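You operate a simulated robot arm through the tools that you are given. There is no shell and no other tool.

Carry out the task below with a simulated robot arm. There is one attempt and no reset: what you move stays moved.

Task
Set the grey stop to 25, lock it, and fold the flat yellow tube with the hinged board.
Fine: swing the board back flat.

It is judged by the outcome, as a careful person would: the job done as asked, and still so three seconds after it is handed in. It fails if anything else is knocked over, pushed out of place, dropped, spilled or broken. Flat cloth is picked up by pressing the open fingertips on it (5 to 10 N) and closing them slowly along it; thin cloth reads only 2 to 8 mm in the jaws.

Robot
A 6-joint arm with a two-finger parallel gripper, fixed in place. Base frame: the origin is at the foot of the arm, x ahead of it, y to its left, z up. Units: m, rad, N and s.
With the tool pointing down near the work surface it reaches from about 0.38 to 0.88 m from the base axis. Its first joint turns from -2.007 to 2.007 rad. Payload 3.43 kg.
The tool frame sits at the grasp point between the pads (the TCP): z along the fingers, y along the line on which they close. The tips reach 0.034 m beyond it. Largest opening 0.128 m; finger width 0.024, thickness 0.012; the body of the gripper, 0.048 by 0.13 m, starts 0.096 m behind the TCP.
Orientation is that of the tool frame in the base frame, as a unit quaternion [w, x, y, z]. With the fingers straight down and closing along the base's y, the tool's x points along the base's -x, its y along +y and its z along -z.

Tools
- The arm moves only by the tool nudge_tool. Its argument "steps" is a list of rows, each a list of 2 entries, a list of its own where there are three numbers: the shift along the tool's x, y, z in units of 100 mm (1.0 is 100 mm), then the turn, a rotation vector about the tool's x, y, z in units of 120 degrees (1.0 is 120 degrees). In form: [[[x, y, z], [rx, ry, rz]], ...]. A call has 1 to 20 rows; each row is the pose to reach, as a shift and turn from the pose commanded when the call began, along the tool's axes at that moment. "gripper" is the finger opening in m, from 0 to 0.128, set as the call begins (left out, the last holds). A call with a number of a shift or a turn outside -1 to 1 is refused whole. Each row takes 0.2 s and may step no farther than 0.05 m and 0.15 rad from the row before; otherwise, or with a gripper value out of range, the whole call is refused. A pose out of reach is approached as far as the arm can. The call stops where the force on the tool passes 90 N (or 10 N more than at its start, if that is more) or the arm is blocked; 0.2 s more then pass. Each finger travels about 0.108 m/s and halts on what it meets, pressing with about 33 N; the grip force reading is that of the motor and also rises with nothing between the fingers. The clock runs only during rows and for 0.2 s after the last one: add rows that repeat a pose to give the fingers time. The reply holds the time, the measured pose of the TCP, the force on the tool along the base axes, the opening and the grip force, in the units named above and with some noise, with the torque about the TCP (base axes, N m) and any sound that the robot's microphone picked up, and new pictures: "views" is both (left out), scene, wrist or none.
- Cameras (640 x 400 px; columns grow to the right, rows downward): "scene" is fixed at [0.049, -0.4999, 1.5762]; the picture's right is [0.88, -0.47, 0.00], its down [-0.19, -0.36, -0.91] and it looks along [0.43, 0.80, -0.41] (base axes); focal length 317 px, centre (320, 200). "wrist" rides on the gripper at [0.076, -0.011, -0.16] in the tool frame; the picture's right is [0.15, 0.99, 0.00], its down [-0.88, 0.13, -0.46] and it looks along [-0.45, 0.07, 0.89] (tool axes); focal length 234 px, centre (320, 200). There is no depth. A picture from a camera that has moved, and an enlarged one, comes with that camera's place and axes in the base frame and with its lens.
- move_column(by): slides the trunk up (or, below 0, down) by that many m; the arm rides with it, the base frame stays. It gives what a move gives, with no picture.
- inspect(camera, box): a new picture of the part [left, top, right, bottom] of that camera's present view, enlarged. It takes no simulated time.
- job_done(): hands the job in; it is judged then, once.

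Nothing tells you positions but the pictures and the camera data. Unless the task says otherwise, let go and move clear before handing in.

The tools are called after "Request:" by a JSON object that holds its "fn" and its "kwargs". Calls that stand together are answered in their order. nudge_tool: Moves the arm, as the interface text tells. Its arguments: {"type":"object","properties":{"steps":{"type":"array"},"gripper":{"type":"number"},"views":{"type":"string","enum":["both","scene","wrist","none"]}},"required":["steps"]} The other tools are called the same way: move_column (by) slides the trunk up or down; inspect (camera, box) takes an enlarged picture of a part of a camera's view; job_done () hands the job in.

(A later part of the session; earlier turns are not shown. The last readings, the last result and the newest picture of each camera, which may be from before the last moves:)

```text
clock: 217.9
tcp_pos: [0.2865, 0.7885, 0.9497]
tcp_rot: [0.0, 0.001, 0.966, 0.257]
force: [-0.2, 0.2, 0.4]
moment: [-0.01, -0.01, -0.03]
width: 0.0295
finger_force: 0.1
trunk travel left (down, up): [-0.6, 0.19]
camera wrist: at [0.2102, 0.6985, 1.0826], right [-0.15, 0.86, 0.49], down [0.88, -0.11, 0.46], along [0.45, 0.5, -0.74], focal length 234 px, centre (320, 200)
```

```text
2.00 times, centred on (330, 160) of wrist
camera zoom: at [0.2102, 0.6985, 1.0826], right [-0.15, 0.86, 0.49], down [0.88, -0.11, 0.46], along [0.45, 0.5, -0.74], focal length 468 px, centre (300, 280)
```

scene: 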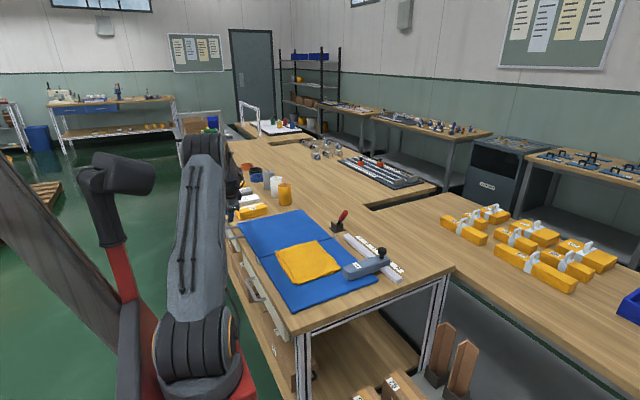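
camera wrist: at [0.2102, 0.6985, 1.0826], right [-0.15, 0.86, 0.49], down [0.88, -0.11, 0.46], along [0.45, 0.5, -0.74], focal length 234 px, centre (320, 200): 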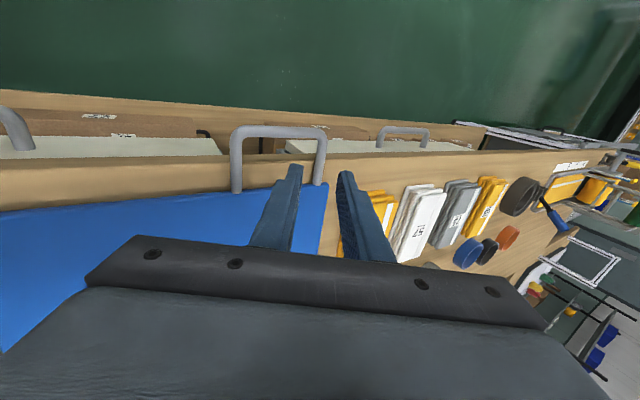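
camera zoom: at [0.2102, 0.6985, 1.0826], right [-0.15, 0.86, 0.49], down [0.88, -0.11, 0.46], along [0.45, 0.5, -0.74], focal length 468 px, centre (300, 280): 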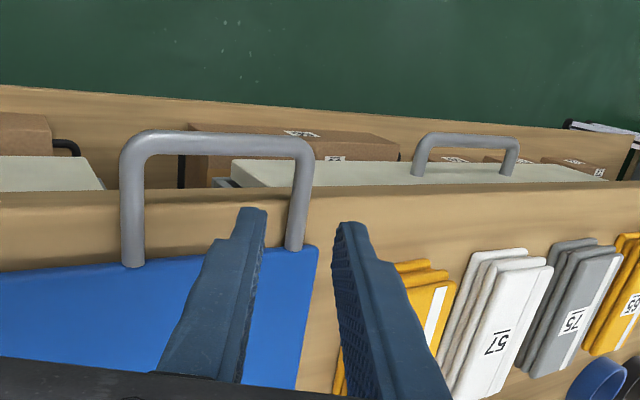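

Request:
{"fn": "nudge_tool", "kwargs": {"steps": [[[0, 0, 0.3], [0, 0, 0]], [[0, 0.005, 0.6], [0, 0, 0]], [[0, 0.01, 0.85], [0, 0, 0]]], "views": "wrist"}}

Request:
{"fn": "inspect", "kwargs": {"camera": "wrist", "box": [200, 60, 460, 260]}}

```text
clock: 218.7
tcp_pos: [0.2882, 0.8325, 0.8775]
tcp_rot: [-0.001, 0.001, 0.966, 0.258]
force: [0.3, 0.2, 0.4]
moment: [-0.03, 0.0, -0.01]
width: 0.0298
finger_force: 0.0
trunk travel left (down, up): [-0.6, 0.19]
camera wrist: at [0.2116, 0.7415, 1.0095], right [-0.14, 0.86, 0.49], down [0.88, -0.12, 0.46], along [0.45, 0.5, -0.74], focal length 234 px, centre (320, 200)
```

wrist: 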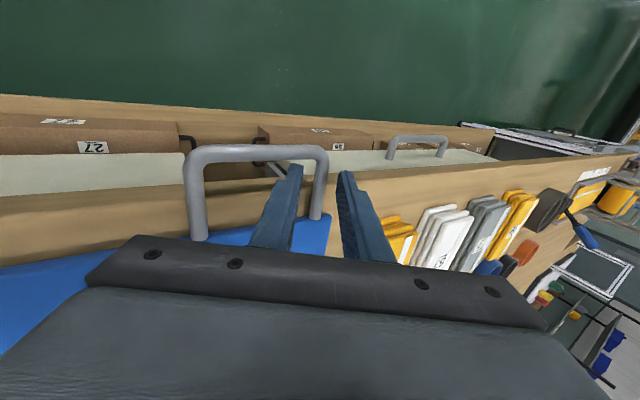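

```text
2.00 times, centred on (330, 160) of wrist
camera zoom: at [0.2116, 0.7415, 1.0095], right [-0.14, 0.86, 0.49], down [0.88, -0.12, 0.46], along [0.45, 0.5, -0.74], focal length 468 px, centre (300, 280)
```

zoom: 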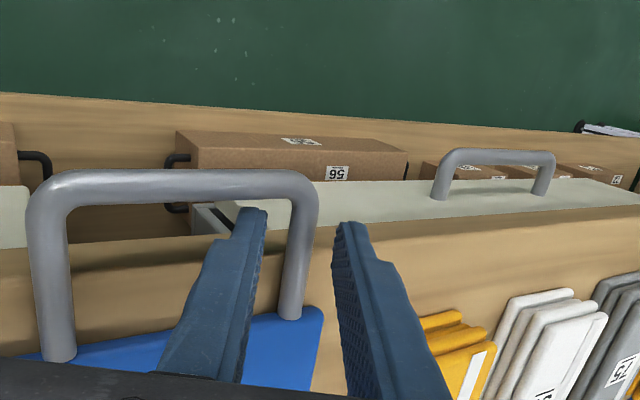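

Request:
{"fn": "nudge_tool", "kwargs": {"steps": [[[0.01, 0, 0.08], [0, 0, 0]], [[0.01, 0, 0.13], [0, 0, 0]]], "views": "none"}}

Request:
{"fn": "nudge_tool", "kwargs": {"steps": [[[0, 0, 0], [0, 0, 0]], [[0, 0, 0], [0, 0, 0]], [[0, 0, 0], [0, 0, 0]]], "gripper": 0.0, "views": "wrist"}}

```text
clock: 219.3
tcp_pos: [0.2886, 0.8375, 0.8667]
tcp_rot: [0.0, 0.001, 0.966, 0.257]
force: [-0.3, 0.1, -0.3]
moment: [0.0, -0.04, -0.01]
width: 0.0299
finger_force: 0.0
trunk travel left (down, up): [-0.6, 0.19]
```

```text
clock: 220.1
tcp_pos: [0.2866, 0.8388, 0.8667]
tcp_rot: [0.001, 0.001, 0.966, 0.258]
force: [0.3, 2.0, -2.0]
moment: [0.1, -0.66, 0.45]
width: 0.0115
finger_force: 45.5
trunk travel left (down, up): [-0.6, 0.19]
camera wrist: at [0.2117, 0.748, 0.9993], right [-0.15, 0.86, 0.49], down [0.88, -0.11, 0.46], along [0.45, 0.5, -0.74], focal length 234 px, centre (320, 200)
```

wrist: 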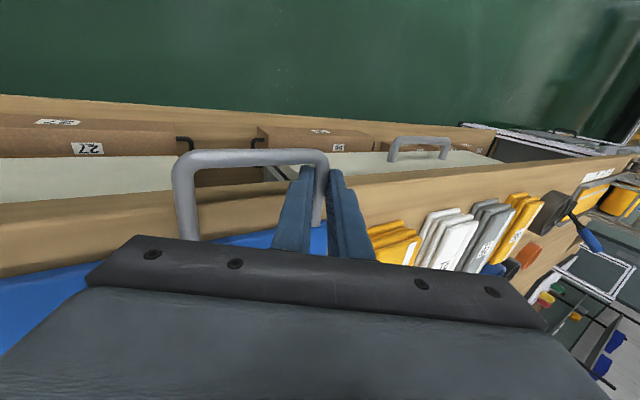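

Firm, centred grip on the outer leg. I'll start the full swing in steps, checking force as I go.

Request:
{"fn": "nudge_tool", "kwargs": {"steps": [[[0, 0.218, -0.404], [0, 0, 0]], [[0, 0.37, -0.811], [0.011, 0, 0]]], "views": "none"}}

Request:
{"fn": "nudge_tool", "kwargs": {"steps": [[[0, 0.089, -0.426], [0.0217, 0, 0]], [[0, 0.118, -0.857], [0.0433, 0, 0]]], "views": "none"}}

Request:
{"fn": "nudge_tool", "kwargs": {"steps": [[[0, -0.071, -0.424], [0.0208, 0, 0]], [[0, -0.2, -0.835], [0.0425, 0, 0]]], "views": "scene"}}

```text
clock: 220.7
tcp_pos: [0.2884, 0.8307, 0.9532]
tcp_rot: [-0.001, 0.001, 0.97, 0.244]
force: [-3.4, -15.1, -6.4]
moment: [-0.56, -0.93, 0.41]
width: 0.0119
finger_force: 44.9
trunk travel left (down, up): [-0.6, 0.19]
```

```text
clock: 221.3
tcp_pos: [0.2885, 0.8008, 1.0353]
tcp_rot: [0.001, 0.002, 0.98, 0.199]
force: [11.4, -18.4, -14.4]
moment: [-0.62, -0.67, 0.46]
width: 0.0117
finger_force: 44.9
trunk travel left (down, up): [-0.6, 0.19]
```

```text
clock: 221.9
tcp_pos: [0.2888, 0.7483, 1.1055]
tcp_rot: [0.0, 0.001, 0.988, 0.156]
force: [9.6, -13.4, -16.4]
moment: [-0.59, -1.04, 0.36]
width: 0.0117
finger_force: 45.0
trunk travel left (down, up): [-0.6, 0.19]
```

scene: 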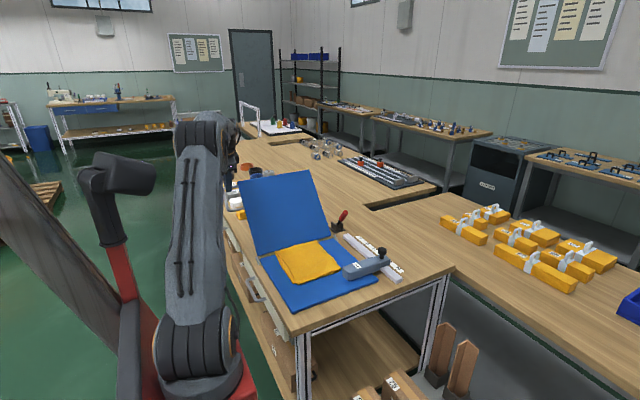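

Smooth, with low forces, and the fold is undisturbed. Continuing over the top.

Request:
{"fn": "nudge_tool", "kwargs": {"steps": [[[0, -0.218, -0.369], [0.0217, 0, 0]], [[0, -0.485, -0.701], [0.0433, 0, 0]]], "views": "none"}}

Request:
{"fn": "nudge_tool", "kwargs": {"steps": [[[0, -0.336, -0.262], [0.0217, 0, 0]], [[0, -0.706, -0.472], [0.0425, 0, 0]]], "views": "none"}}

Request:
{"fn": "nudge_tool", "kwargs": {"steps": [[[0, -0.407, -0.12], [0.0217, 0, 0]], [[0, -0.827, -0.18], [0.0433, 0, 0]]], "views": "scene"}}

```text
clock: 222.5
tcp_pos: [0.2873, 0.6812, 1.1578]
tcp_rot: [0.0, 0.001, 0.994, 0.112]
force: [15.2, -10.4, -21.9]
moment: [-0.45, -1.02, 0.36]
width: 0.0116
finger_force: 45.1
trunk travel left (down, up): [-0.6, 0.19]
```

```text
clock: 223.1
tcp_pos: [0.2881, 0.6032, 1.1907]
tcp_rot: [0.002, 0.0, 0.998, 0.07]
force: [19.5, -1.0, -11.9]
moment: [-0.14, -0.93, 0.3]
width: 0.0116
finger_force: 45.0
trunk travel left (down, up): [-0.6, 0.19]
```

```text
clock: 223.7
tcp_pos: [0.2849, 0.5173, 1.1975]
tcp_rot: [0.001, 0.002, 1.0, 0.026]
force: [26.1, -0.4, 11.6]
moment: [0.0, -0.57, 0.25]
width: 0.0115
finger_force: 45.2
trunk travel left (down, up): [-0.6, 0.19]
```

scene: 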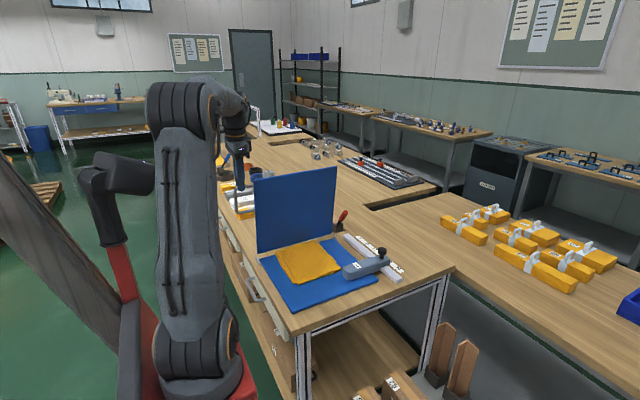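

Request:
{"fn": "nudge_tool", "kwargs": {"steps": [[[0, -0.422, 0.03], [0.0217, 0, 0]], [[0, -0.835, 0.12], [0.0433, 0, 0]]], "views": "none"}}

Request:
{"fn": "nudge_tool", "kwargs": {"steps": [[[0, -0.38, 0.185], [0.0208, 0, 0]], [[0, -0.729, 0.43], [0.0425, 0, 0]]], "views": "both"}}

Request:
{"fn": "inspect", "kwargs": {"camera": "scene", "box": [220, 150, 420, 310]}}

```text
clock: 224.3
tcp_pos: [0.2845, 0.4333, 1.1762]
tcp_rot: [-0.001, 0.0, 1.0, -0.023]
force: [15.5, 6.4, -15.4]
moment: [0.55, 0.29, -0.56]
width: 0.0123
finger_force: 45.4
trunk travel left (down, up): [-0.6, 0.19]
```

```text
clock: 224.9
tcp_pos: [0.2871, 0.3564, 1.1384]
tcp_rot: [0.001, 0.001, 0.998, -0.067]
force: [25.6, 17.4, -24.3]
moment: [0.76, -0.45, -0.59]
width: 0.0119
finger_force: 45.6
trunk travel left (down, up): [-0.6, 0.19]
camera wrist: at [0.2114, 0.3652, 1.2965], right [-0.14, 0.98, -0.13], down [0.88, 0.19, 0.44], along [0.45, -0.05, -0.89], focal length 234 px, centre (320, 200)
```

scene: 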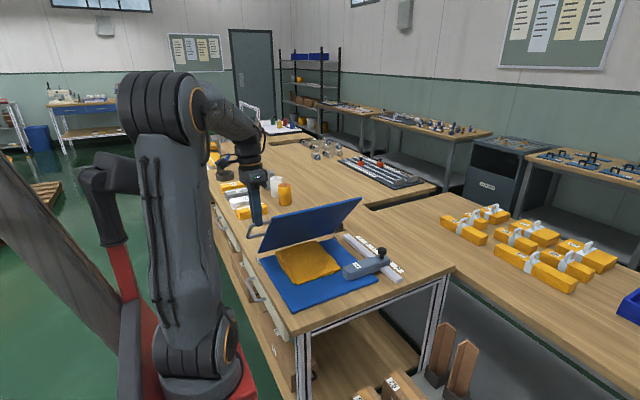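
wrist: 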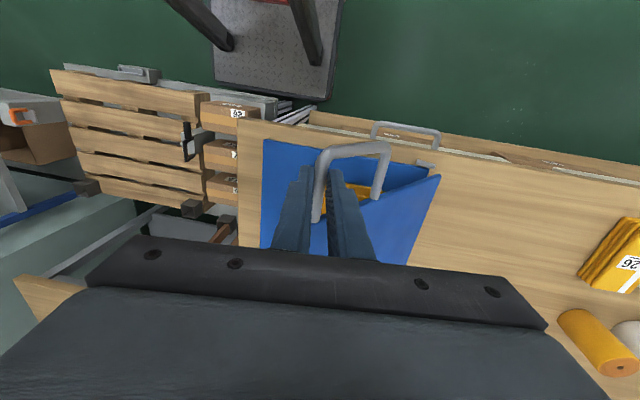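

```text
2.50 times, centred on (320, 230) of scene
camera zoom: at [0.049, -0.4999, 1.5762], right [0.88, -0.47, 0.0], down [-0.19, -0.36, -0.91], along [0.43, 0.8, -0.41], focal length 793 px, centre (320, 125)
```

zoom: 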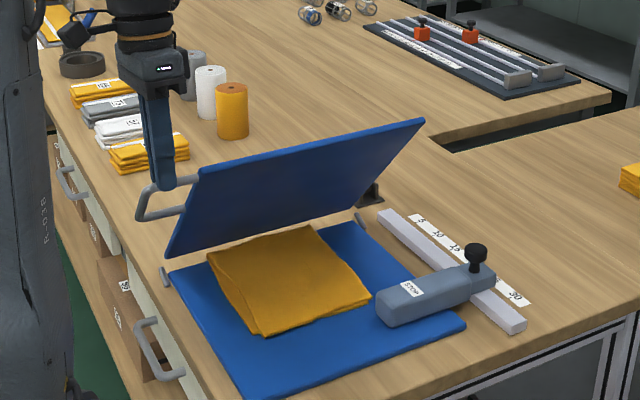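

The board is at about 128° and everything is clear. Continuing to close gently.

Request:
{"fn": "nudge_tool", "kwargs": {"steps": [[[0, -0.29, 0.33], [0.0217, 0, 0]], [[0, -0.53, 0.69], [0.0433, 0, 0]]], "views": "none"}}

Request:
{"fn": "nudge_tool", "kwargs": {"steps": [[[0, -0.08, 0.2], [0.0108, 0, 0]], [[0, -0.15, 0.4], [0.0217, 0, 0]], [[0, -0.2, 0.6], [0.032, 0, 0]]], "views": "both"}}

Request:
{"fn": "inspect", "kwargs": {"camera": "scene", "box": [220, 150, 420, 310]}}

```text
clock: 225.5
tcp_pos: [0.285, 0.2911, 1.0778]
tcp_rot: [-0.001, 0.0, 0.994, -0.112]
force: [0.0, 0.4, -0.1]
moment: [0.0, 0.03, -0.01]
width: 0.0
finger_force: 32.9
trunk travel left (down, up): [-0.6, 0.19]
```

```text
clock: 226.3
tcp_pos: [0.2868, 0.2626, 1.0236]
tcp_rot: [0.0, 0.001, 0.989, -0.145]
force: [0.0, 0.9, 0.6]
moment: [0.05, 0.0, 0.04]
width: 0.0
finger_force: 33.1
trunk travel left (down, up): [-0.6, 0.19]
camera wrist: at [0.2098, 0.2969, 1.1789], right [-0.14, 0.95, -0.28], down [0.88, 0.25, 0.4], along [0.45, -0.19, -0.87], focal length 234 px, centre (320, 200)
```

scene: 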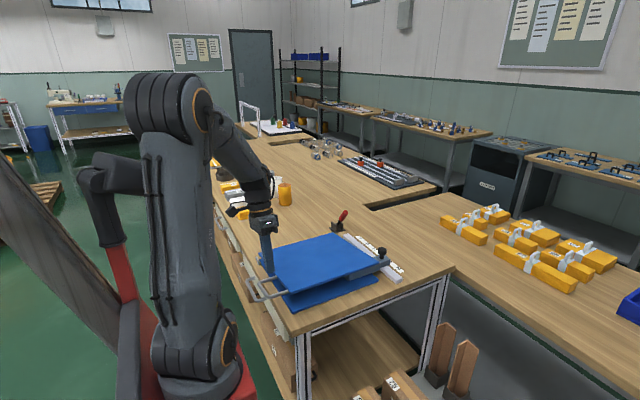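
wrist: 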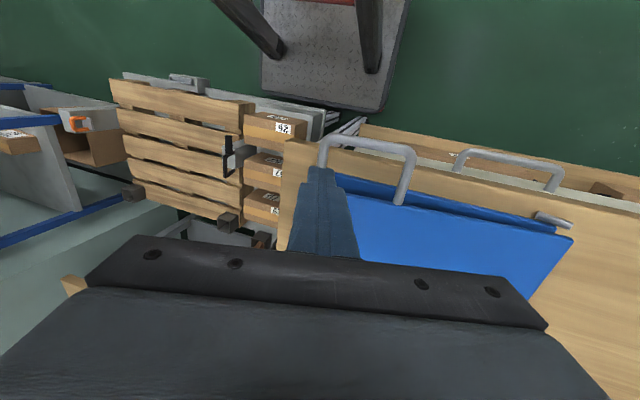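

```text
2.50 times, centred on (320, 230) of scene
camera zoom: at [0.049, -0.4999, 1.5762], right [0.88, -0.47, 0.0], down [-0.19, -0.36, -0.91], along [0.43, 0.8, -0.41], focal length 793 px, centre (320, 125)
```

zoom: 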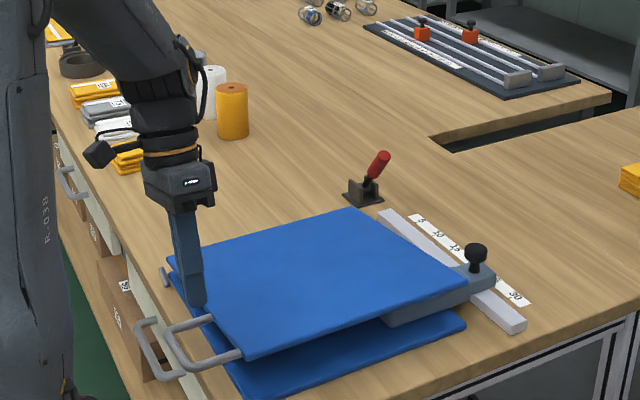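

The grip slipped late in the closing and the board dropped the last part onto the stop. I'll check whether the stop has moved.

Request:
{"fn": "inspect", "kwargs": {"camera": "scene", "box": [330, 210, 420, 290]}}

Request:
{"fn": "inspect", "kwargs": {"camera": "wrist", "box": [240, 100, 480, 260]}}

```text
5.00 times, centred on (375, 250) of scene
camera zoom: at [0.049, -0.4999, 1.5762], right [0.88, -0.47, 0.0], down [-0.19, -0.36, -0.91], along [0.43, 0.8, -0.41], focal length 1585 px, centre (45, -50)
```

zoom: 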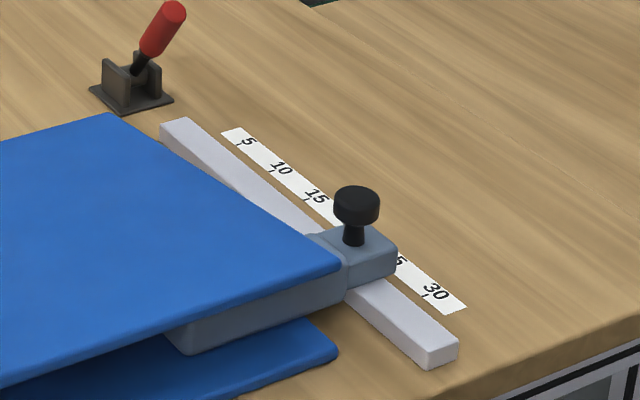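

```text
2.50 times, centred on (360, 180) of wrist
camera zoom: at [0.2098, 0.2969, 1.1789], right [-0.14, 0.95, -0.28], down [0.88, 0.25, 0.4], along [0.45, -0.19, -0.87], focal length 585 px, centre (220, 250)
```

zoom: 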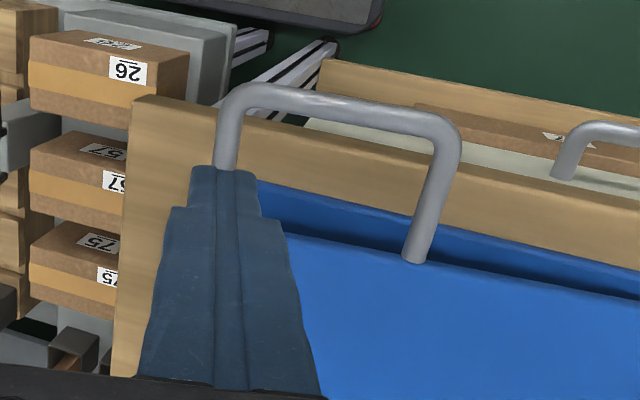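

The stop hasn't moved (still 25) and the lock is on. I'll re-grip the outer leg, deeper this time, and swing the board back flat so the folded tube is clear.

Request:
{"fn": "nudge_tool", "kwargs": {"steps": [[[0, 0.01, 0], [0, 0, 0]], [[0, 0.02, 0.25], [0, 0, 0]], [[0, 0.02, 0.5], [0, 0, 0]]], "gripper": 0.035, "views": "wrist"}}

Request:
{"fn": "inspect", "kwargs": {"camera": "wrist", "box": [220, 60, 460, 260]}}

```text
clock: 227.1
tcp_pos: [0.2845, 0.2498, 0.9736]
tcp_rot: [0.001, 0.001, 0.99, -0.144]
force: [0.1, -0.2, 0.3]
moment: [0.05, 0.01, -0.01]
width: 0.035
finger_force: 0.0
trunk travel left (down, up): [-0.6, 0.19]
camera wrist: at [0.2096, 0.2837, 1.13], right [-0.14, 0.95, -0.28], down [0.88, 0.25, 0.4], along [0.45, -0.19, -0.87], focal length 234 px, centre (320, 200)
```

wrist: 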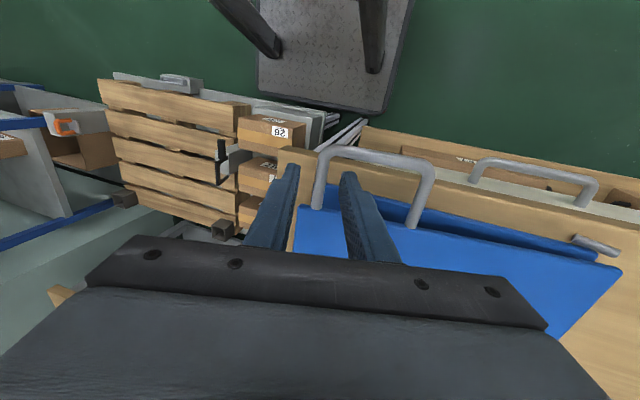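

```text
2.00 times, centred on (340, 160) of wrist
camera zoom: at [0.2096, 0.2837, 1.13], right [-0.14, 0.95, -0.28], down [0.88, 0.25, 0.4], along [0.45, -0.19, -0.87], focal length 468 px, centre (280, 280)
```

zoom: 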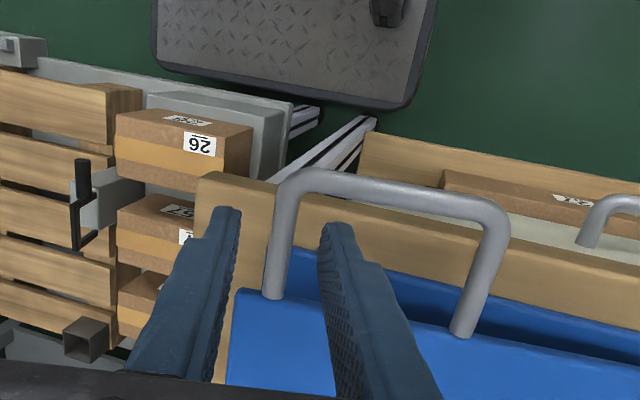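

Request:
{"fn": "nudge_tool", "kwargs": {"steps": [[[0, 0, 0.15], [0, 0, 0]], [[0, 0, 0.27], [0, 0, 0]], [[0, 0, 0.27], [0, 0, 0]]], "views": "none"}}

Request:
{"fn": "nudge_tool", "kwargs": {"steps": [[[0, 0, 0], [0, 0, 0]], [[0, 0, 0], [0, 0, 0]], [[0, 0, 0], [0, 0, 0]]], "gripper": 0.0, "views": "wrist"}}

```text
clock: 227.9
tcp_pos: [0.2848, 0.2451, 0.9475]
tcp_rot: [0.001, 0.002, 0.99, -0.144]
force: [0.2, 0.4, 0.1]
moment: [0.0, 0.0, -0.01]
width: 0.0349
finger_force: 0.0
trunk travel left (down, up): [-0.6, 0.19]
```

```text
clock: 228.7
tcp_pos: [0.2855, 0.2449, 0.9488]
tcp_rot: [0.0, 0.001, 0.99, -0.144]
force: [5.9, 17.3, -5.5]
moment: [0.77, -0.51, -0.69]
width: 0.0133
finger_force: 44.9
trunk travel left (down, up): [-0.6, 0.19]
camera wrist: at [0.2096, 0.2792, 1.1041], right [-0.14, 0.95, -0.28], down [0.88, 0.25, 0.4], along [0.45, -0.19, -0.87], focal length 234 px, centre (320, 200)
```

wrist: 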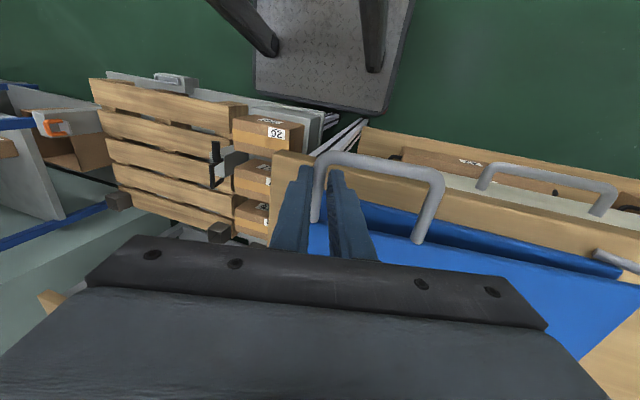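

Request:
{"fn": "nudge_tool", "kwargs": {"steps": [[[0, 0.01, -0.2], [-0.009, 0, 0]], [[0, 0.015, -0.4], [-0.0175, 0, 0]], [[0, 0.06, -0.82], [-0.0358, 0, 0]]], "views": "scene"}}

Request:
{"fn": "inspect", "kwargs": {"camera": "scene", "box": [220, 150, 420, 310]}}

```text
clock: 229.5
tcp_pos: [0.2841, 0.2769, 1.026]
tcp_rot: [0.0, -0.001, 0.994, -0.106]
force: [-0.5, 0.1, 0.0]
moment: [-0.09, -0.04, 0.01]
width: 0.0
finger_force: 32.9
trunk travel left (down, up): [-0.6, 0.19]
```

scene: 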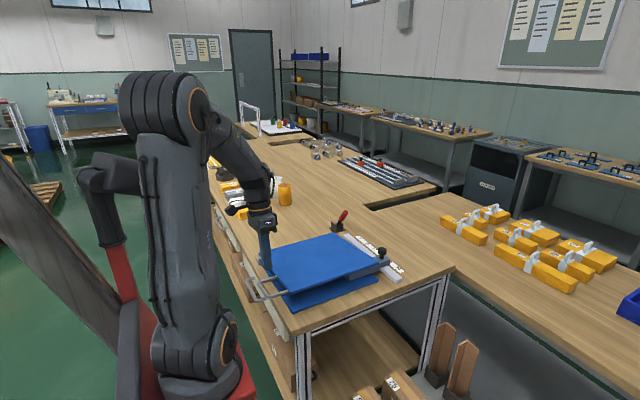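

```text
2.50 times, centred on (320, 230) of scene
camera zoom: at [0.049, -0.4999, 1.5762], right [0.88, -0.47, 0.0], down [-0.19, -0.36, -0.91], along [0.43, 0.8, -0.41], focal length 793 px, centre (320, 125)
```

zoom: 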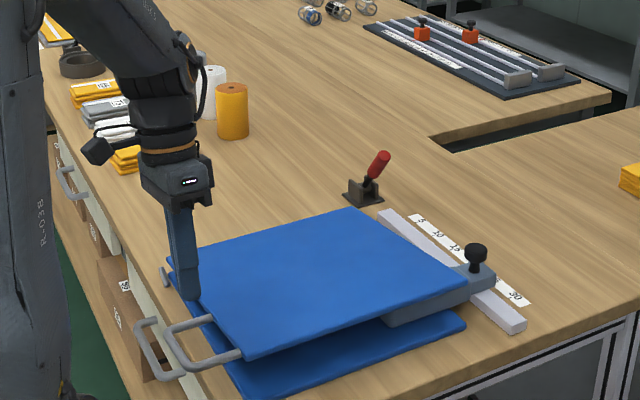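

The leg was only at the very fingertips. I'll go back down and take a deeper grip.

Request:
{"fn": "nudge_tool", "kwargs": {"steps": [[[0, -0.1, 0.1], [0, 0, 0]], [[0, -0.165, 0.35], [0, 0, 0]], [[0, -0.165, 0.6], [0, 0, 0]]], "gripper": 0.035, "views": "wrist"}}

Request:
{"fn": "inspect", "kwargs": {"camera": "wrist", "box": [220, 60, 460, 260]}}

```text
clock: 230.3
tcp_pos: [0.2842, 0.242, 0.9716]
tcp_rot: [0.0, 0.001, 0.994, -0.106]
force: [-0.3, -0.4, 0.4]
moment: [0.03, -0.03, 0.02]
width: 0.0351
finger_force: 0.1
trunk travel left (down, up): [-0.6, 0.19]
camera wrist: at [0.2088, 0.2652, 1.1288], right [-0.14, 0.97, -0.21], down [0.88, 0.22, 0.42], along [0.45, -0.13, -0.88], focal length 234 px, centre (320, 200)
```

wrist: 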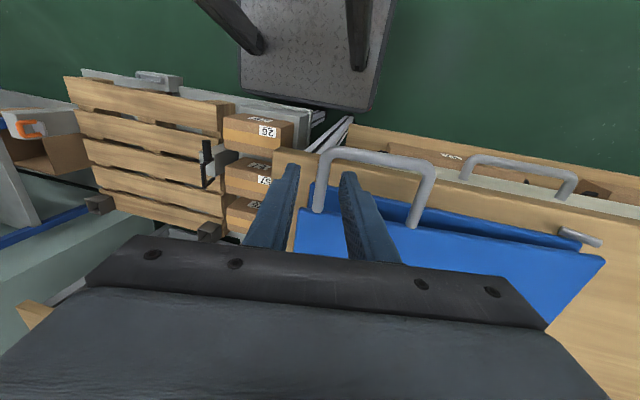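

```text
2.00 times, centred on (340, 160) of wrist
camera zoom: at [0.2088, 0.2652, 1.1288], right [-0.14, 0.97, -0.21], down [0.88, 0.22, 0.42], along [0.45, -0.13, -0.88], focal length 468 px, centre (280, 280)
```

zoom: 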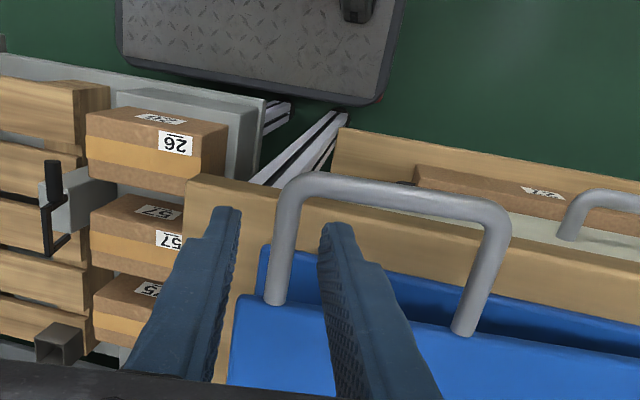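

Request:
{"fn": "nudge_tool", "kwargs": {"steps": [[[0, 0, 0.2], [0, 0, 0]], [[0, 0, 0.35], [0, 0, 0]], [[0, 0, 0.45], [0, 0, 0]]], "views": "wrist"}}

Request:
{"fn": "inspect", "kwargs": {"camera": "wrist", "box": [220, 60, 460, 260]}}

Request:
{"fn": "inspect", "kwargs": {"camera": "scene", "box": [230, 220, 310, 310]}}

```text
clock: 231.1
tcp_pos: [0.2841, 0.2332, 0.9257]
tcp_rot: [0.001, 0.001, 0.994, -0.106]
force: [0.7, -0.4, 0.2]
moment: [-0.02, -0.03, -0.02]
width: 0.0351
finger_force: 0.5
trunk travel left (down, up): [-0.6, 0.19]
camera wrist: at [0.2086, 0.2563, 1.0842], right [-0.14, 0.97, -0.21], down [0.88, 0.22, 0.42], along [0.45, -0.13, -0.88], focal length 234 px, centre (320, 200)
```

wrist: 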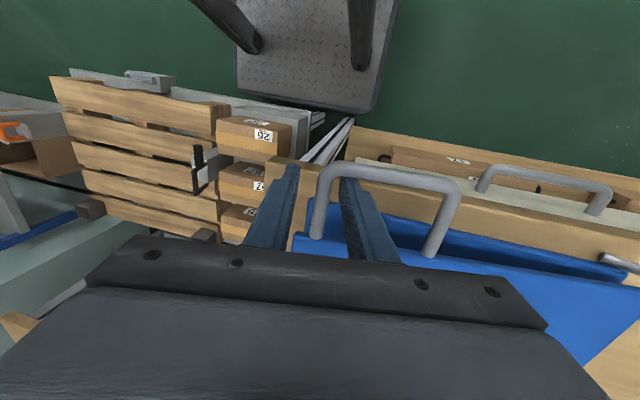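

```text
2.00 times, centred on (340, 160) of wrist
camera zoom: at [0.2086, 0.2563, 1.0842], right [-0.14, 0.97, -0.21], down [0.88, 0.22, 0.42], along [0.45, -0.13, -0.88], focal length 468 px, centre (280, 280)
```

zoom: 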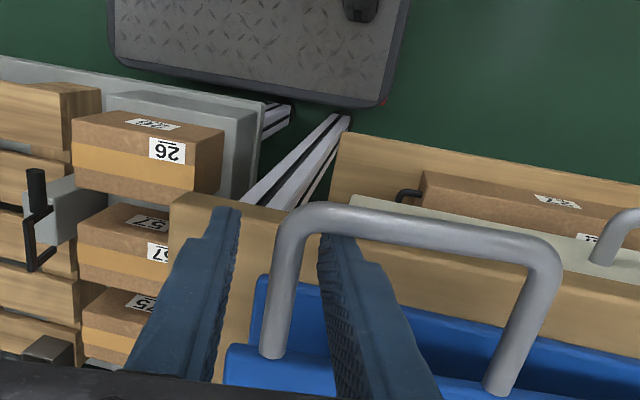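

```text
4.44 times, centred on (270, 265) of scene
camera zoom: at [0.049, -0.4999, 1.5762], right [0.88, -0.47, 0.0], down [-0.19, -0.36, -0.91], along [0.43, 0.8, -0.41], focal length 1409 px, centre (542, -89)
```

zoom: 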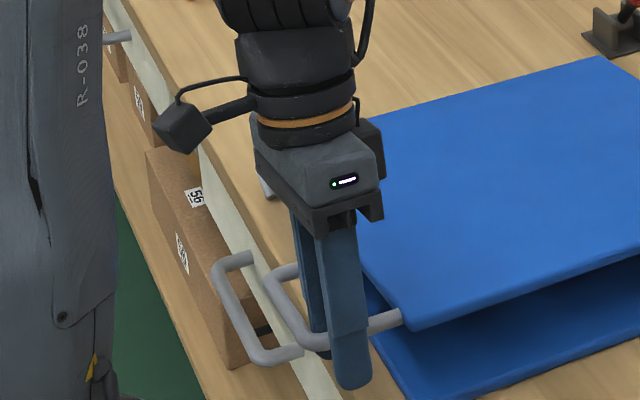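

Now the leg sits deep between the fingers. Closing and lifting gently.

Request:
{"fn": "nudge_tool", "kwargs": {"steps": [[[0, 0, 0], [0, 0, 0]], [[0, 0, 0], [0, 0, 0]], [[0, 0, 0], [0, 0, 0]]], "gripper": 0.0, "views": "none"}}

Request:
{"fn": "nudge_tool", "kwargs": {"steps": [[[0, 0.005, -0.243], [-0.009, 0, 0]], [[0, 0.028, -0.485], [-0.0183, 0, 0]]], "views": "scene"}}

Request:
{"fn": "inspect", "kwargs": {"camera": "scene", "box": [220, 150, 420, 310]}}

```text
clock: 231.9
tcp_pos: [0.2867, 0.2383, 0.9278]
tcp_rot: [0.002, 0.001, 0.994, -0.105]
force: [12.4, 42.6, -8.8]
moment: [0.52, -0.25, -0.99]
width: 0.0127
finger_force: 44.5
trunk travel left (down, up): [-0.6, 0.19]
```

```text
clock: 232.5
tcp_pos: [0.2878, 0.2482, 0.9729]
tcp_rot: [0.002, 0.0, 0.996, -0.086]
force: [25.2, 28.3, -13.3]
moment: [0.2, -1.22, -0.4]
width: 0.0118
finger_force: 44.6
trunk travel left (down, up): [-0.6, 0.19]
```

scene: 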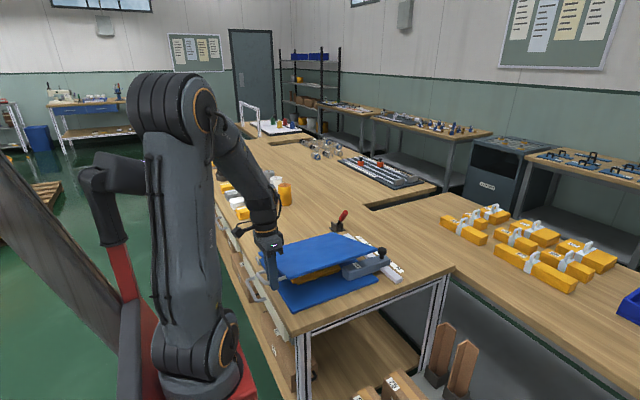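

```text
2.50 times, centred on (320, 230) of scene
camera zoom: at [0.049, -0.4999, 1.5762], right [0.88, -0.47, 0.0], down [-0.19, -0.36, -0.91], along [0.43, 0.8, -0.41], focal length 793 px, centre (320, 125)
```

zoom: 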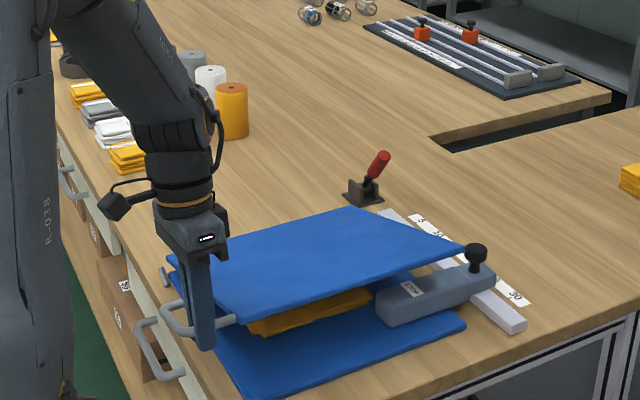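

Request:
{"fn": "nudge_tool", "kwargs": {"steps": [[[0, 0.134, -0.424], [-0.0167, 0, 0]], [[0, 0.315, -0.828], [-0.0333, 0, 0]]], "views": "none"}}

Request:
{"fn": "nudge_tool", "kwargs": {"steps": [[[0, 0.24, -0.36], [-0.0167, 0, 0]], [[0, 0.53, -0.68], [-0.0333, 0, 0]]], "views": "scene"}}

Request:
{"fn": "inspect", "kwargs": {"camera": "scene", "box": [220, 150, 420, 310]}}

```text
clock: 233.1
tcp_pos: [0.2874, 0.2862, 1.0505]
tcp_rot: [0.001, 0.001, 0.998, -0.056]
force: [28.3, -41.9, 24.6]
moment: [-0.91, -0.56, -0.43]
width: 0.0119
finger_force: 44.6
trunk travel left (down, up): [-0.6, 0.19]
```

```text
clock: 233.7
tcp_pos: [0.2855, 0.3515, 1.1103]
tcp_rot: [0.001, 0.0, 1.0, -0.018]
force: [20.0, -17.8, 20.1]
moment: [-0.19, -1.1, -0.43]
width: 0.0124
finger_force: 45.4
trunk travel left (down, up): [-0.6, 0.19]
```

scene: 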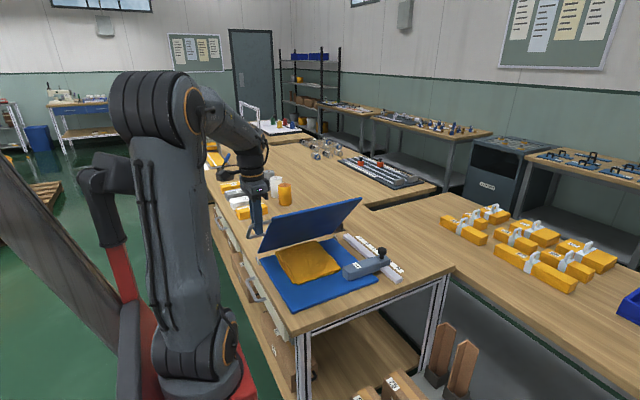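

```text
2.50 times, centred on (320, 230) of scene
camera zoom: at [0.049, -0.4999, 1.5762], right [0.88, -0.47, 0.0], down [-0.19, -0.36, -0.91], along [0.43, 0.8, -0.41], focal length 793 px, centre (320, 125)
```

zoom: 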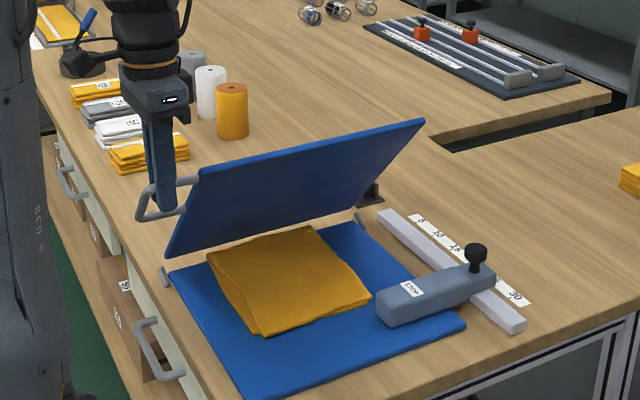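

Fold intact, grip solid. Continuing back over the top.

Request:
{"fn": "nudge_tool", "kwargs": {"steps": [[[0, 0.345, -0.26], [-0.0167, 0, 0]], [[0, 0.72, -0.47], [-0.0333, 0, 0]]], "views": "none"}}

Request:
{"fn": "nudge_tool", "kwargs": {"steps": [[[0, 0.41, -0.12], [-0.0167, 0, 0]], [[0, 0.83, -0.18], [-0.0333, 0, 0]]], "views": "none"}}

Request:
{"fn": "nudge_tool", "kwargs": {"steps": [[[0, 0.43, 0.01], [-0.0167, 0, 0]], [[0, 0.86, 0.08], [-0.0333, 0, 0]]], "views": "scene"}}

```text
clock: 234.3
tcp_pos: [0.2841, 0.4249, 1.1546]
tcp_rot: [-0.001, 0.001, 1.0, 0.016]
force: [29.4, 2.0, -10.5]
moment: [-0.14, -1.45, -0.53]
width: 0.0121
finger_force: 45.6
trunk travel left (down, up): [-0.6, 0.19]
```

```text
clock: 234.9
tcp_pos: [0.2835, 0.5087, 1.1763]
tcp_rot: [-0.002, -0.001, 0.999, 0.051]
force: [2.1, 0.6, -3.1]
moment: [0.23, -0.71, -0.01]
width: 0.0124
finger_force: 45.0
trunk travel left (down, up): [-0.6, 0.19]
```

```text
clock: 235.5
tcp_pos: [0.2847, 0.5964, 1.1729]
tcp_rot: [-0.001, 0.001, 0.996, 0.085]
force: [-10.6, -2.2, -13.1]
moment: [0.06, 0.0, 0.67]
width: 0.0118
finger_force: 45.4
trunk travel left (down, up): [-0.6, 0.19]
```

scene: 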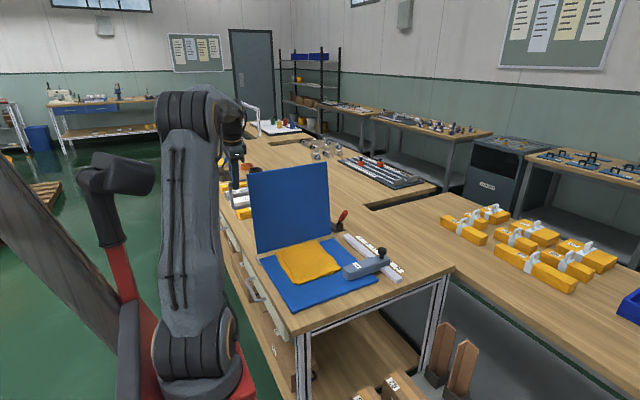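

Request:
{"fn": "nudge_tool", "kwargs": {"steps": [[[0, 0.395, 0.18], [-0.0167, 0, 0]], [[0, 0.75, 0.42], [-0.0333, 0, 0]]], "views": "none"}}

Request:
{"fn": "nudge_tool", "kwargs": {"steps": [[[0, 0.312, 0.299], [-0.0167, 0, 0]], [[0, 0.58, 0.638], [-0.0333, 0, 0]]], "views": "none"}}

Request:
{"fn": "nudge_tool", "kwargs": {"steps": [[[0, 0.191, 0.388], [-0.0167, 0, 0]], [[0, 0.326, 0.798], [-0.0333, 0, 0]]], "views": "scene"}}

```text
clock: 236.1
tcp_pos: [0.2874, 0.6765, 1.1475]
tcp_rot: [0.002, 0.002, 0.993, 0.122]
force: [11.4, -5.2, -13.2]
moment: [0.22, -0.25, 0.88]
width: 0.0116
finger_force: 44.9
trunk travel left (down, up): [-0.6, 0.19]
```

```text
clock: 236.7
tcp_pos: [0.2877, 0.7475, 1.0991]
tcp_rot: [0.0, 0.002, 0.988, 0.154]
force: [6.5, -15.9, -19.2]
moment: [0.01, -0.12, 0.82]
width: 0.0118
finger_force: 44.6
trunk travel left (down, up): [-0.6, 0.19]
```

```text
clock: 237.3
tcp_pos: [0.2878, 0.8027, 1.0294]
tcp_rot: [-0.002, 0.001, 0.983, 0.185]
force: [8.2, -41.6, -26.6]
moment: [-0.48, -0.2, 0.85]
width: 0.0118
finger_force: 44.8
trunk travel left (down, up): [-0.6, 0.19]
```

scene: 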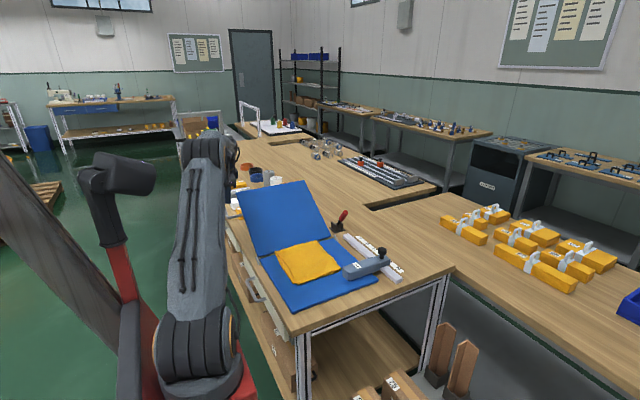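

Request:
{"fn": "nudge_tool", "kwargs": {"steps": [[[0, 0.0, 0.431], [-0.0167, 0, 0]], [[0, -0.01, 0.857], [-0.0333, 0, 0]]], "views": "none"}}

Request:
{"fn": "nudge_tool", "kwargs": {"steps": [[[0, -0.099, 0.42], [-0.0167, 0, 0]], [[0, -0.212, 0.724], [-0.029, 0, 0]]], "views": "none"}}

Request:
{"fn": "nudge_tool", "kwargs": {"steps": [[[0, -0.06, 0.11], [0, 0, 0]], [[0, -0.117, 0.2], [0, 0, 0]]], "views": "both"}}

Request:
{"fn": "inspect", "kwargs": {"camera": "scene", "box": [220, 170, 420, 310]}}

```text
clock: 237.9
tcp_pos: [0.2882, 0.8329, 0.954]
tcp_rot: [0.0, 0.001, 0.975, 0.222]
force: [24.5, -41.7, -13.0]
moment: [-0.61, -0.09, 0.92]
width: 0.0115
finger_force: 45.5
trunk travel left (down, up): [-0.6, 0.19]
```

```text
clock: 238.5
tcp_pos: [0.2892, 0.842, 0.8777]
tcp_rot: [-0.002, 0.001, 0.968, 0.249]
force: [9.2, -59.1, -3.5]
moment: [-0.84, 0.01, 0.88]
width: 0.0121
finger_force: 45.5
trunk travel left (down, up): [-0.6, 0.19]
```

```text
clock: 238.9
tcp_pos: [0.2872, 0.8441, 0.8742]
tcp_rot: [0.0, -0.001, 0.968, 0.252]
force: [3.5, -55.1, 33.1]
moment: [-0.9, 0.12, 1.16]
width: 0.0119
finger_force: 45.0
trunk travel left (down, up): [-0.6, 0.19]
stopped in row 2: the force on the tool passed its limit at 94 N (the readings are from after the stop); the commanded pose is now the measured one
camera wrist: at [0.2125, 0.7535, 1.0076], right [-0.15, 0.86, 0.48], down [0.88, -0.11, 0.46], along [0.45, 0.49, -0.74], focal length 234 px, centre (320, 200)
```

scene: 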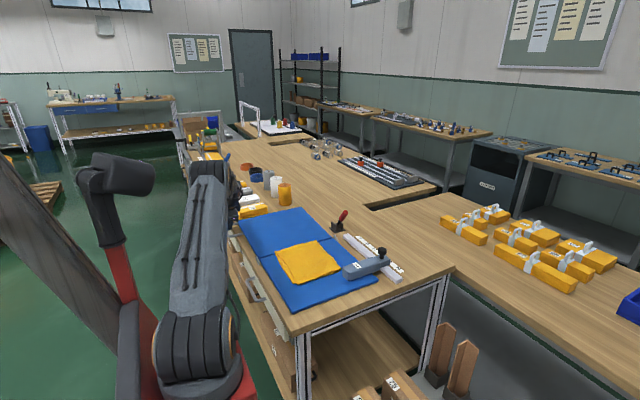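
wrist: 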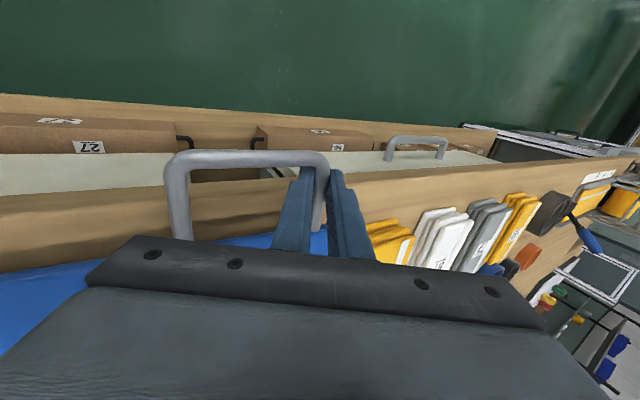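

```text
2.86 times, centred on (320, 240) of scene
camera zoom: at [0.049, -0.4999, 1.5762], right [0.88, -0.47, 0.0], down [-0.19, -0.36, -0.91], along [0.43, 0.8, -0.41], focal length 906 px, centre (320, 86)
```

zoom: 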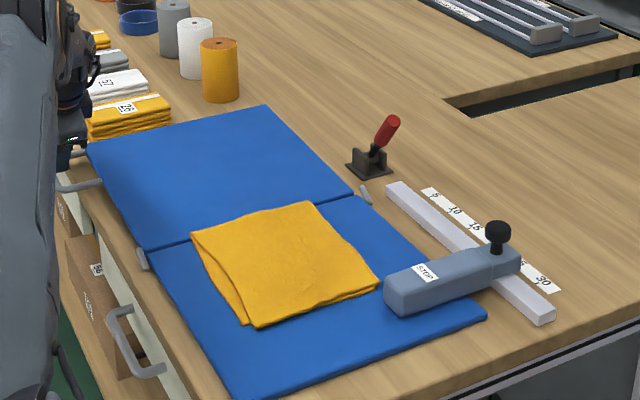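

The board is practically flat and the fold is intact. The fingertips are touching the table edge, so I'll release here and back off.

Request:
{"fn": "nudge_tool", "kwargs": {"steps": [[[0, 0, 0], [0, 0, 0]], [[0, 0, 0], [0, 0, 0]]], "gripper": 0.03, "views": "none"}}

Request:
{"fn": "nudge_tool", "kwargs": {"steps": [[[0, 0, -0.3], [0, 0, 0]], [[0, 0, -0.65], [0, 0, 0]], [[0, 0, -1.0], [0, 0, 0]]], "views": "none"}}

Request:
{"fn": "nudge_tool", "kwargs": {"steps": [[[-0.1, -0.35, -0.2], [0.06, 0, 0]], [[-0.2, -0.65, -0.4], [0.12, 0, 0]], [[-0.3, -0.95, -0.6], [0.18, 0, 0]], [[-0.4, -1.0, -0.8], [0.243, 0, 0]]], "views": "none"}}

Request:
{"fn": "nudge_tool", "kwargs": {"steps": [[[-0.25, -0.35, -0.1], [0, 0, 0]], [[-0.5, -0.7, -0.2], [0, 0, 0]], [[-0.8, -1.0, -0.2], [0, 0, 0]]], "views": "both"}}

Request:
{"fn": "inspect", "kwargs": {"camera": "wrist", "box": [60, 20, 480, 280]}}

Request:
{"fn": "inspect", "kwargs": {"camera": "scene", "box": [220, 170, 420, 310]}}

```text
clock: 239.5
tcp_pos: [0.2842, 0.8424, 0.8586]
tcp_rot: [-0.003, 0.001, 0.969, 0.245]
force: [0.2, 1.0, -2.9]
moment: [0.11, -0.02, -0.02]
width: 0.03
finger_force: 0.1
trunk travel left (down, up): [-0.6, 0.19]
```

```text
clock: 240.3
tcp_pos: [0.2869, 0.7965, 0.954]
tcp_rot: [-0.001, 0.0, 0.968, 0.251]
force: [-0.4, 0.1, -0.1]
moment: [0.0, 0.04, -0.04]
width: 0.0301
finger_force: 0.0
trunk travel left (down, up): [-0.6, 0.19]
```

```text
clock: 241.3
tcp_pos: [0.327, 0.6727, 0.9764]
tcp_rot: [-0.001, 0.0, 1.0, 0.0]
force: [0.2, -0.2, 0.1]
moment: [0.01, -0.01, 0.0]
width: 0.03
finger_force: 0.0
trunk travel left (down, up): [-0.6, 0.19]
```

```text
clock: 242.1
tcp_pos: [0.4085, 0.576, 0.9982]
tcp_rot: [-0.001, -0.001, 1.0, 0.001]
force: [0.3, 1.0, 0.1]
moment: [-0.05, -0.03, -0.01]
width: 0.03
finger_force: 0.0
trunk travel left (down, up): [-0.6, 0.19]
camera wrist: at [0.3332, 0.5636, 1.157], right [-0.15, 0.99, 0.0], down [0.88, 0.13, 0.46], along [0.45, 0.07, -0.89], focal length 234 px, centre (320, 200)
```

scene: 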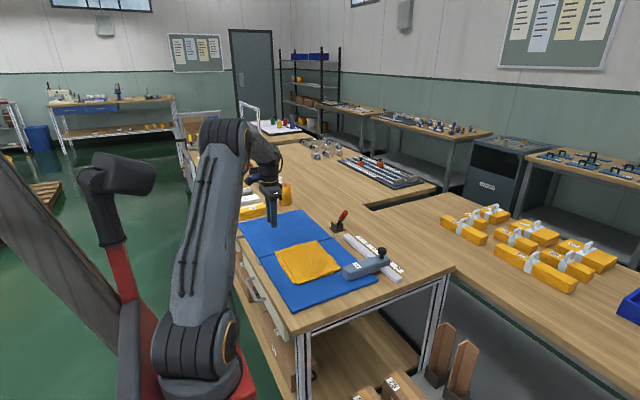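
wrist: 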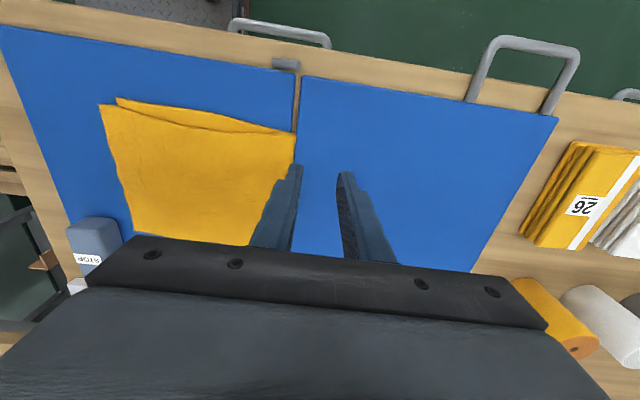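

```text
1.52 times, centred on (270, 150) of wrist
camera zoom: at [0.3332, 0.5636, 1.157], right [-0.15, 0.99, 0.0], down [0.88, 0.13, 0.46], along [0.45, 0.07, -0.89], focal length 357 px, centre (396, 276)
```

zoom: 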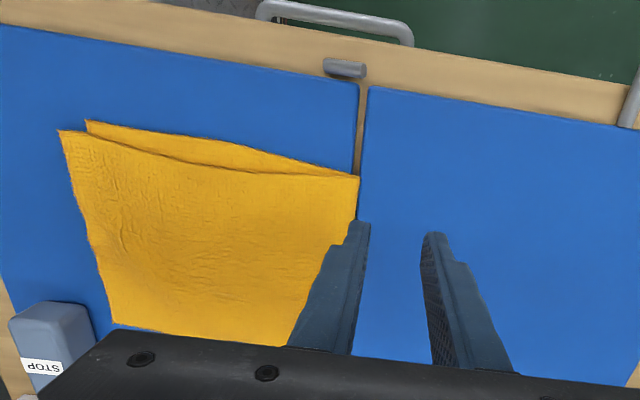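

```text
2.86 times, centred on (320, 240) of scene
camera zoom: at [0.049, -0.4999, 1.5762], right [0.88, -0.47, 0.0], down [-0.19, -0.36, -0.91], along [0.43, 0.8, -0.41], focal length 906 px, centre (320, 86)
```

zoom: 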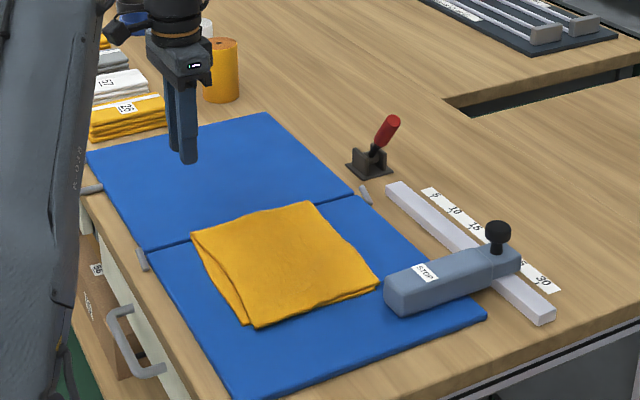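

Board flat, tube folded on the hinge line, stop at 25 and lever locked. I'll move the arm well clear and do one last check.

Request:
{"fn": "nudge_tool", "kwargs": {"steps": [[[0.2, 0, -0.35], [0, 0, 0]], [[0.4, 0, -0.7], [0, 0, 0]], [[0.6, 0, -1.0], [0, 0, 0]]], "views": "none"}}

Request:
{"fn": "nudge_tool", "kwargs": {"steps": [[[0.2, -0.05, -0.35], [0, 0, 0]], [[0.4, -0.1, -0.7], [0, 0, 0]], [[0.6, -0.15, -1.0], [0, 0, 0]]], "views": "both"}}

Request:
{"fn": "inspect", "kwargs": {"camera": "scene", "box": [330, 210, 420, 290]}}

Request:
{"fn": "inspect", "kwargs": {"camera": "wrist", "box": [120, 60, 520, 280]}}

```text
clock: 242.9
tcp_pos: [0.3505, 0.5726, 1.0958]
tcp_rot: [-0.001, 0.0, 1.0, 0.001]
force: [0.8, -0.2, -0.1]
moment: [0.01, 0.05, 0.02]
width: 0.0298
finger_force: 0.1
trunk travel left (down, up): [-0.6, 0.19]
```

```text
clock: 243.7
tcp_pos: [0.2874, 0.5552, 1.1987]
tcp_rot: [0.0, 0.0, 1.0, 0.0]
force: [-0.2, 0.6, -0.4]
moment: [-0.04, 0.04, -0.02]
width: 0.03
finger_force: 0.0
trunk travel left (down, up): [-0.6, 0.19]
camera wrist: at [0.2126, 0.5429, 1.3576], right [-0.15, 0.99, 0.0], down [0.88, 0.13, 0.45], along [0.45, 0.07, -0.89], focal length 234 px, centre (320, 200)
```

scene: 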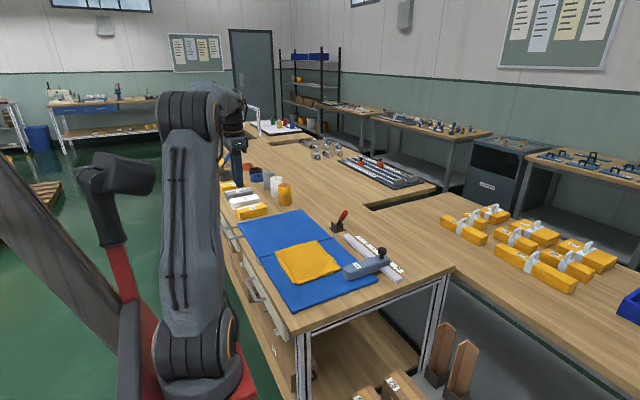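
wrist: 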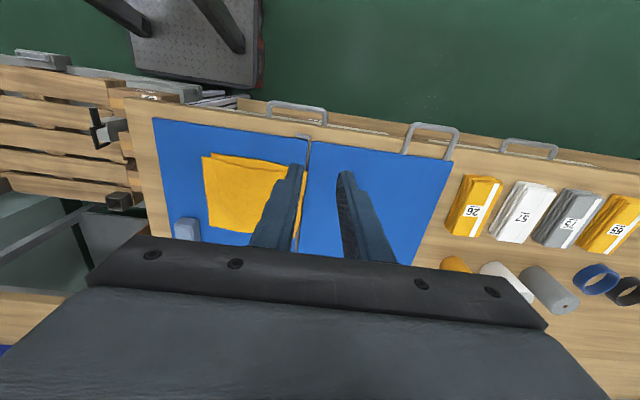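

```text
5.00 times, centred on (375, 250) of scene
camera zoom: at [0.049, -0.4999, 1.5762], right [0.88, -0.47, 0.0], down [-0.19, -0.36, -0.91], along [0.43, 0.8, -0.41], focal length 1585 px, centre (45, -50)
```

zoom: 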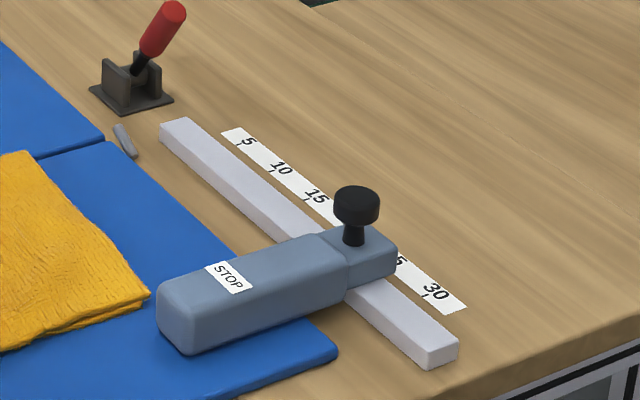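

```text
1.60 times, centred on (320, 170) of wrist
camera zoom: at [0.2126, 0.5429, 1.3576], right [-0.15, 0.99, 0.0], down [0.88, 0.13, 0.45], along [0.45, 0.07, -0.89], focal length 375 px, centre (320, 248)
```

zoom: 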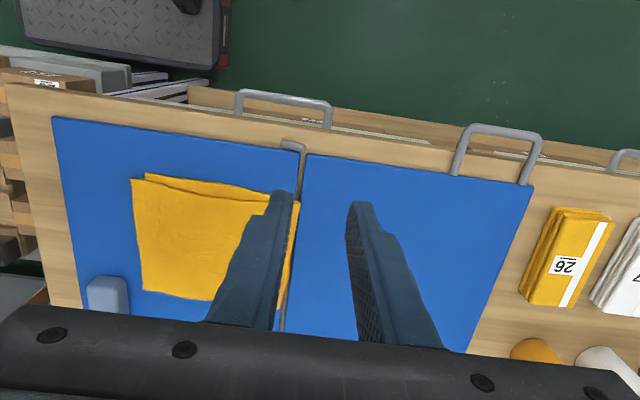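

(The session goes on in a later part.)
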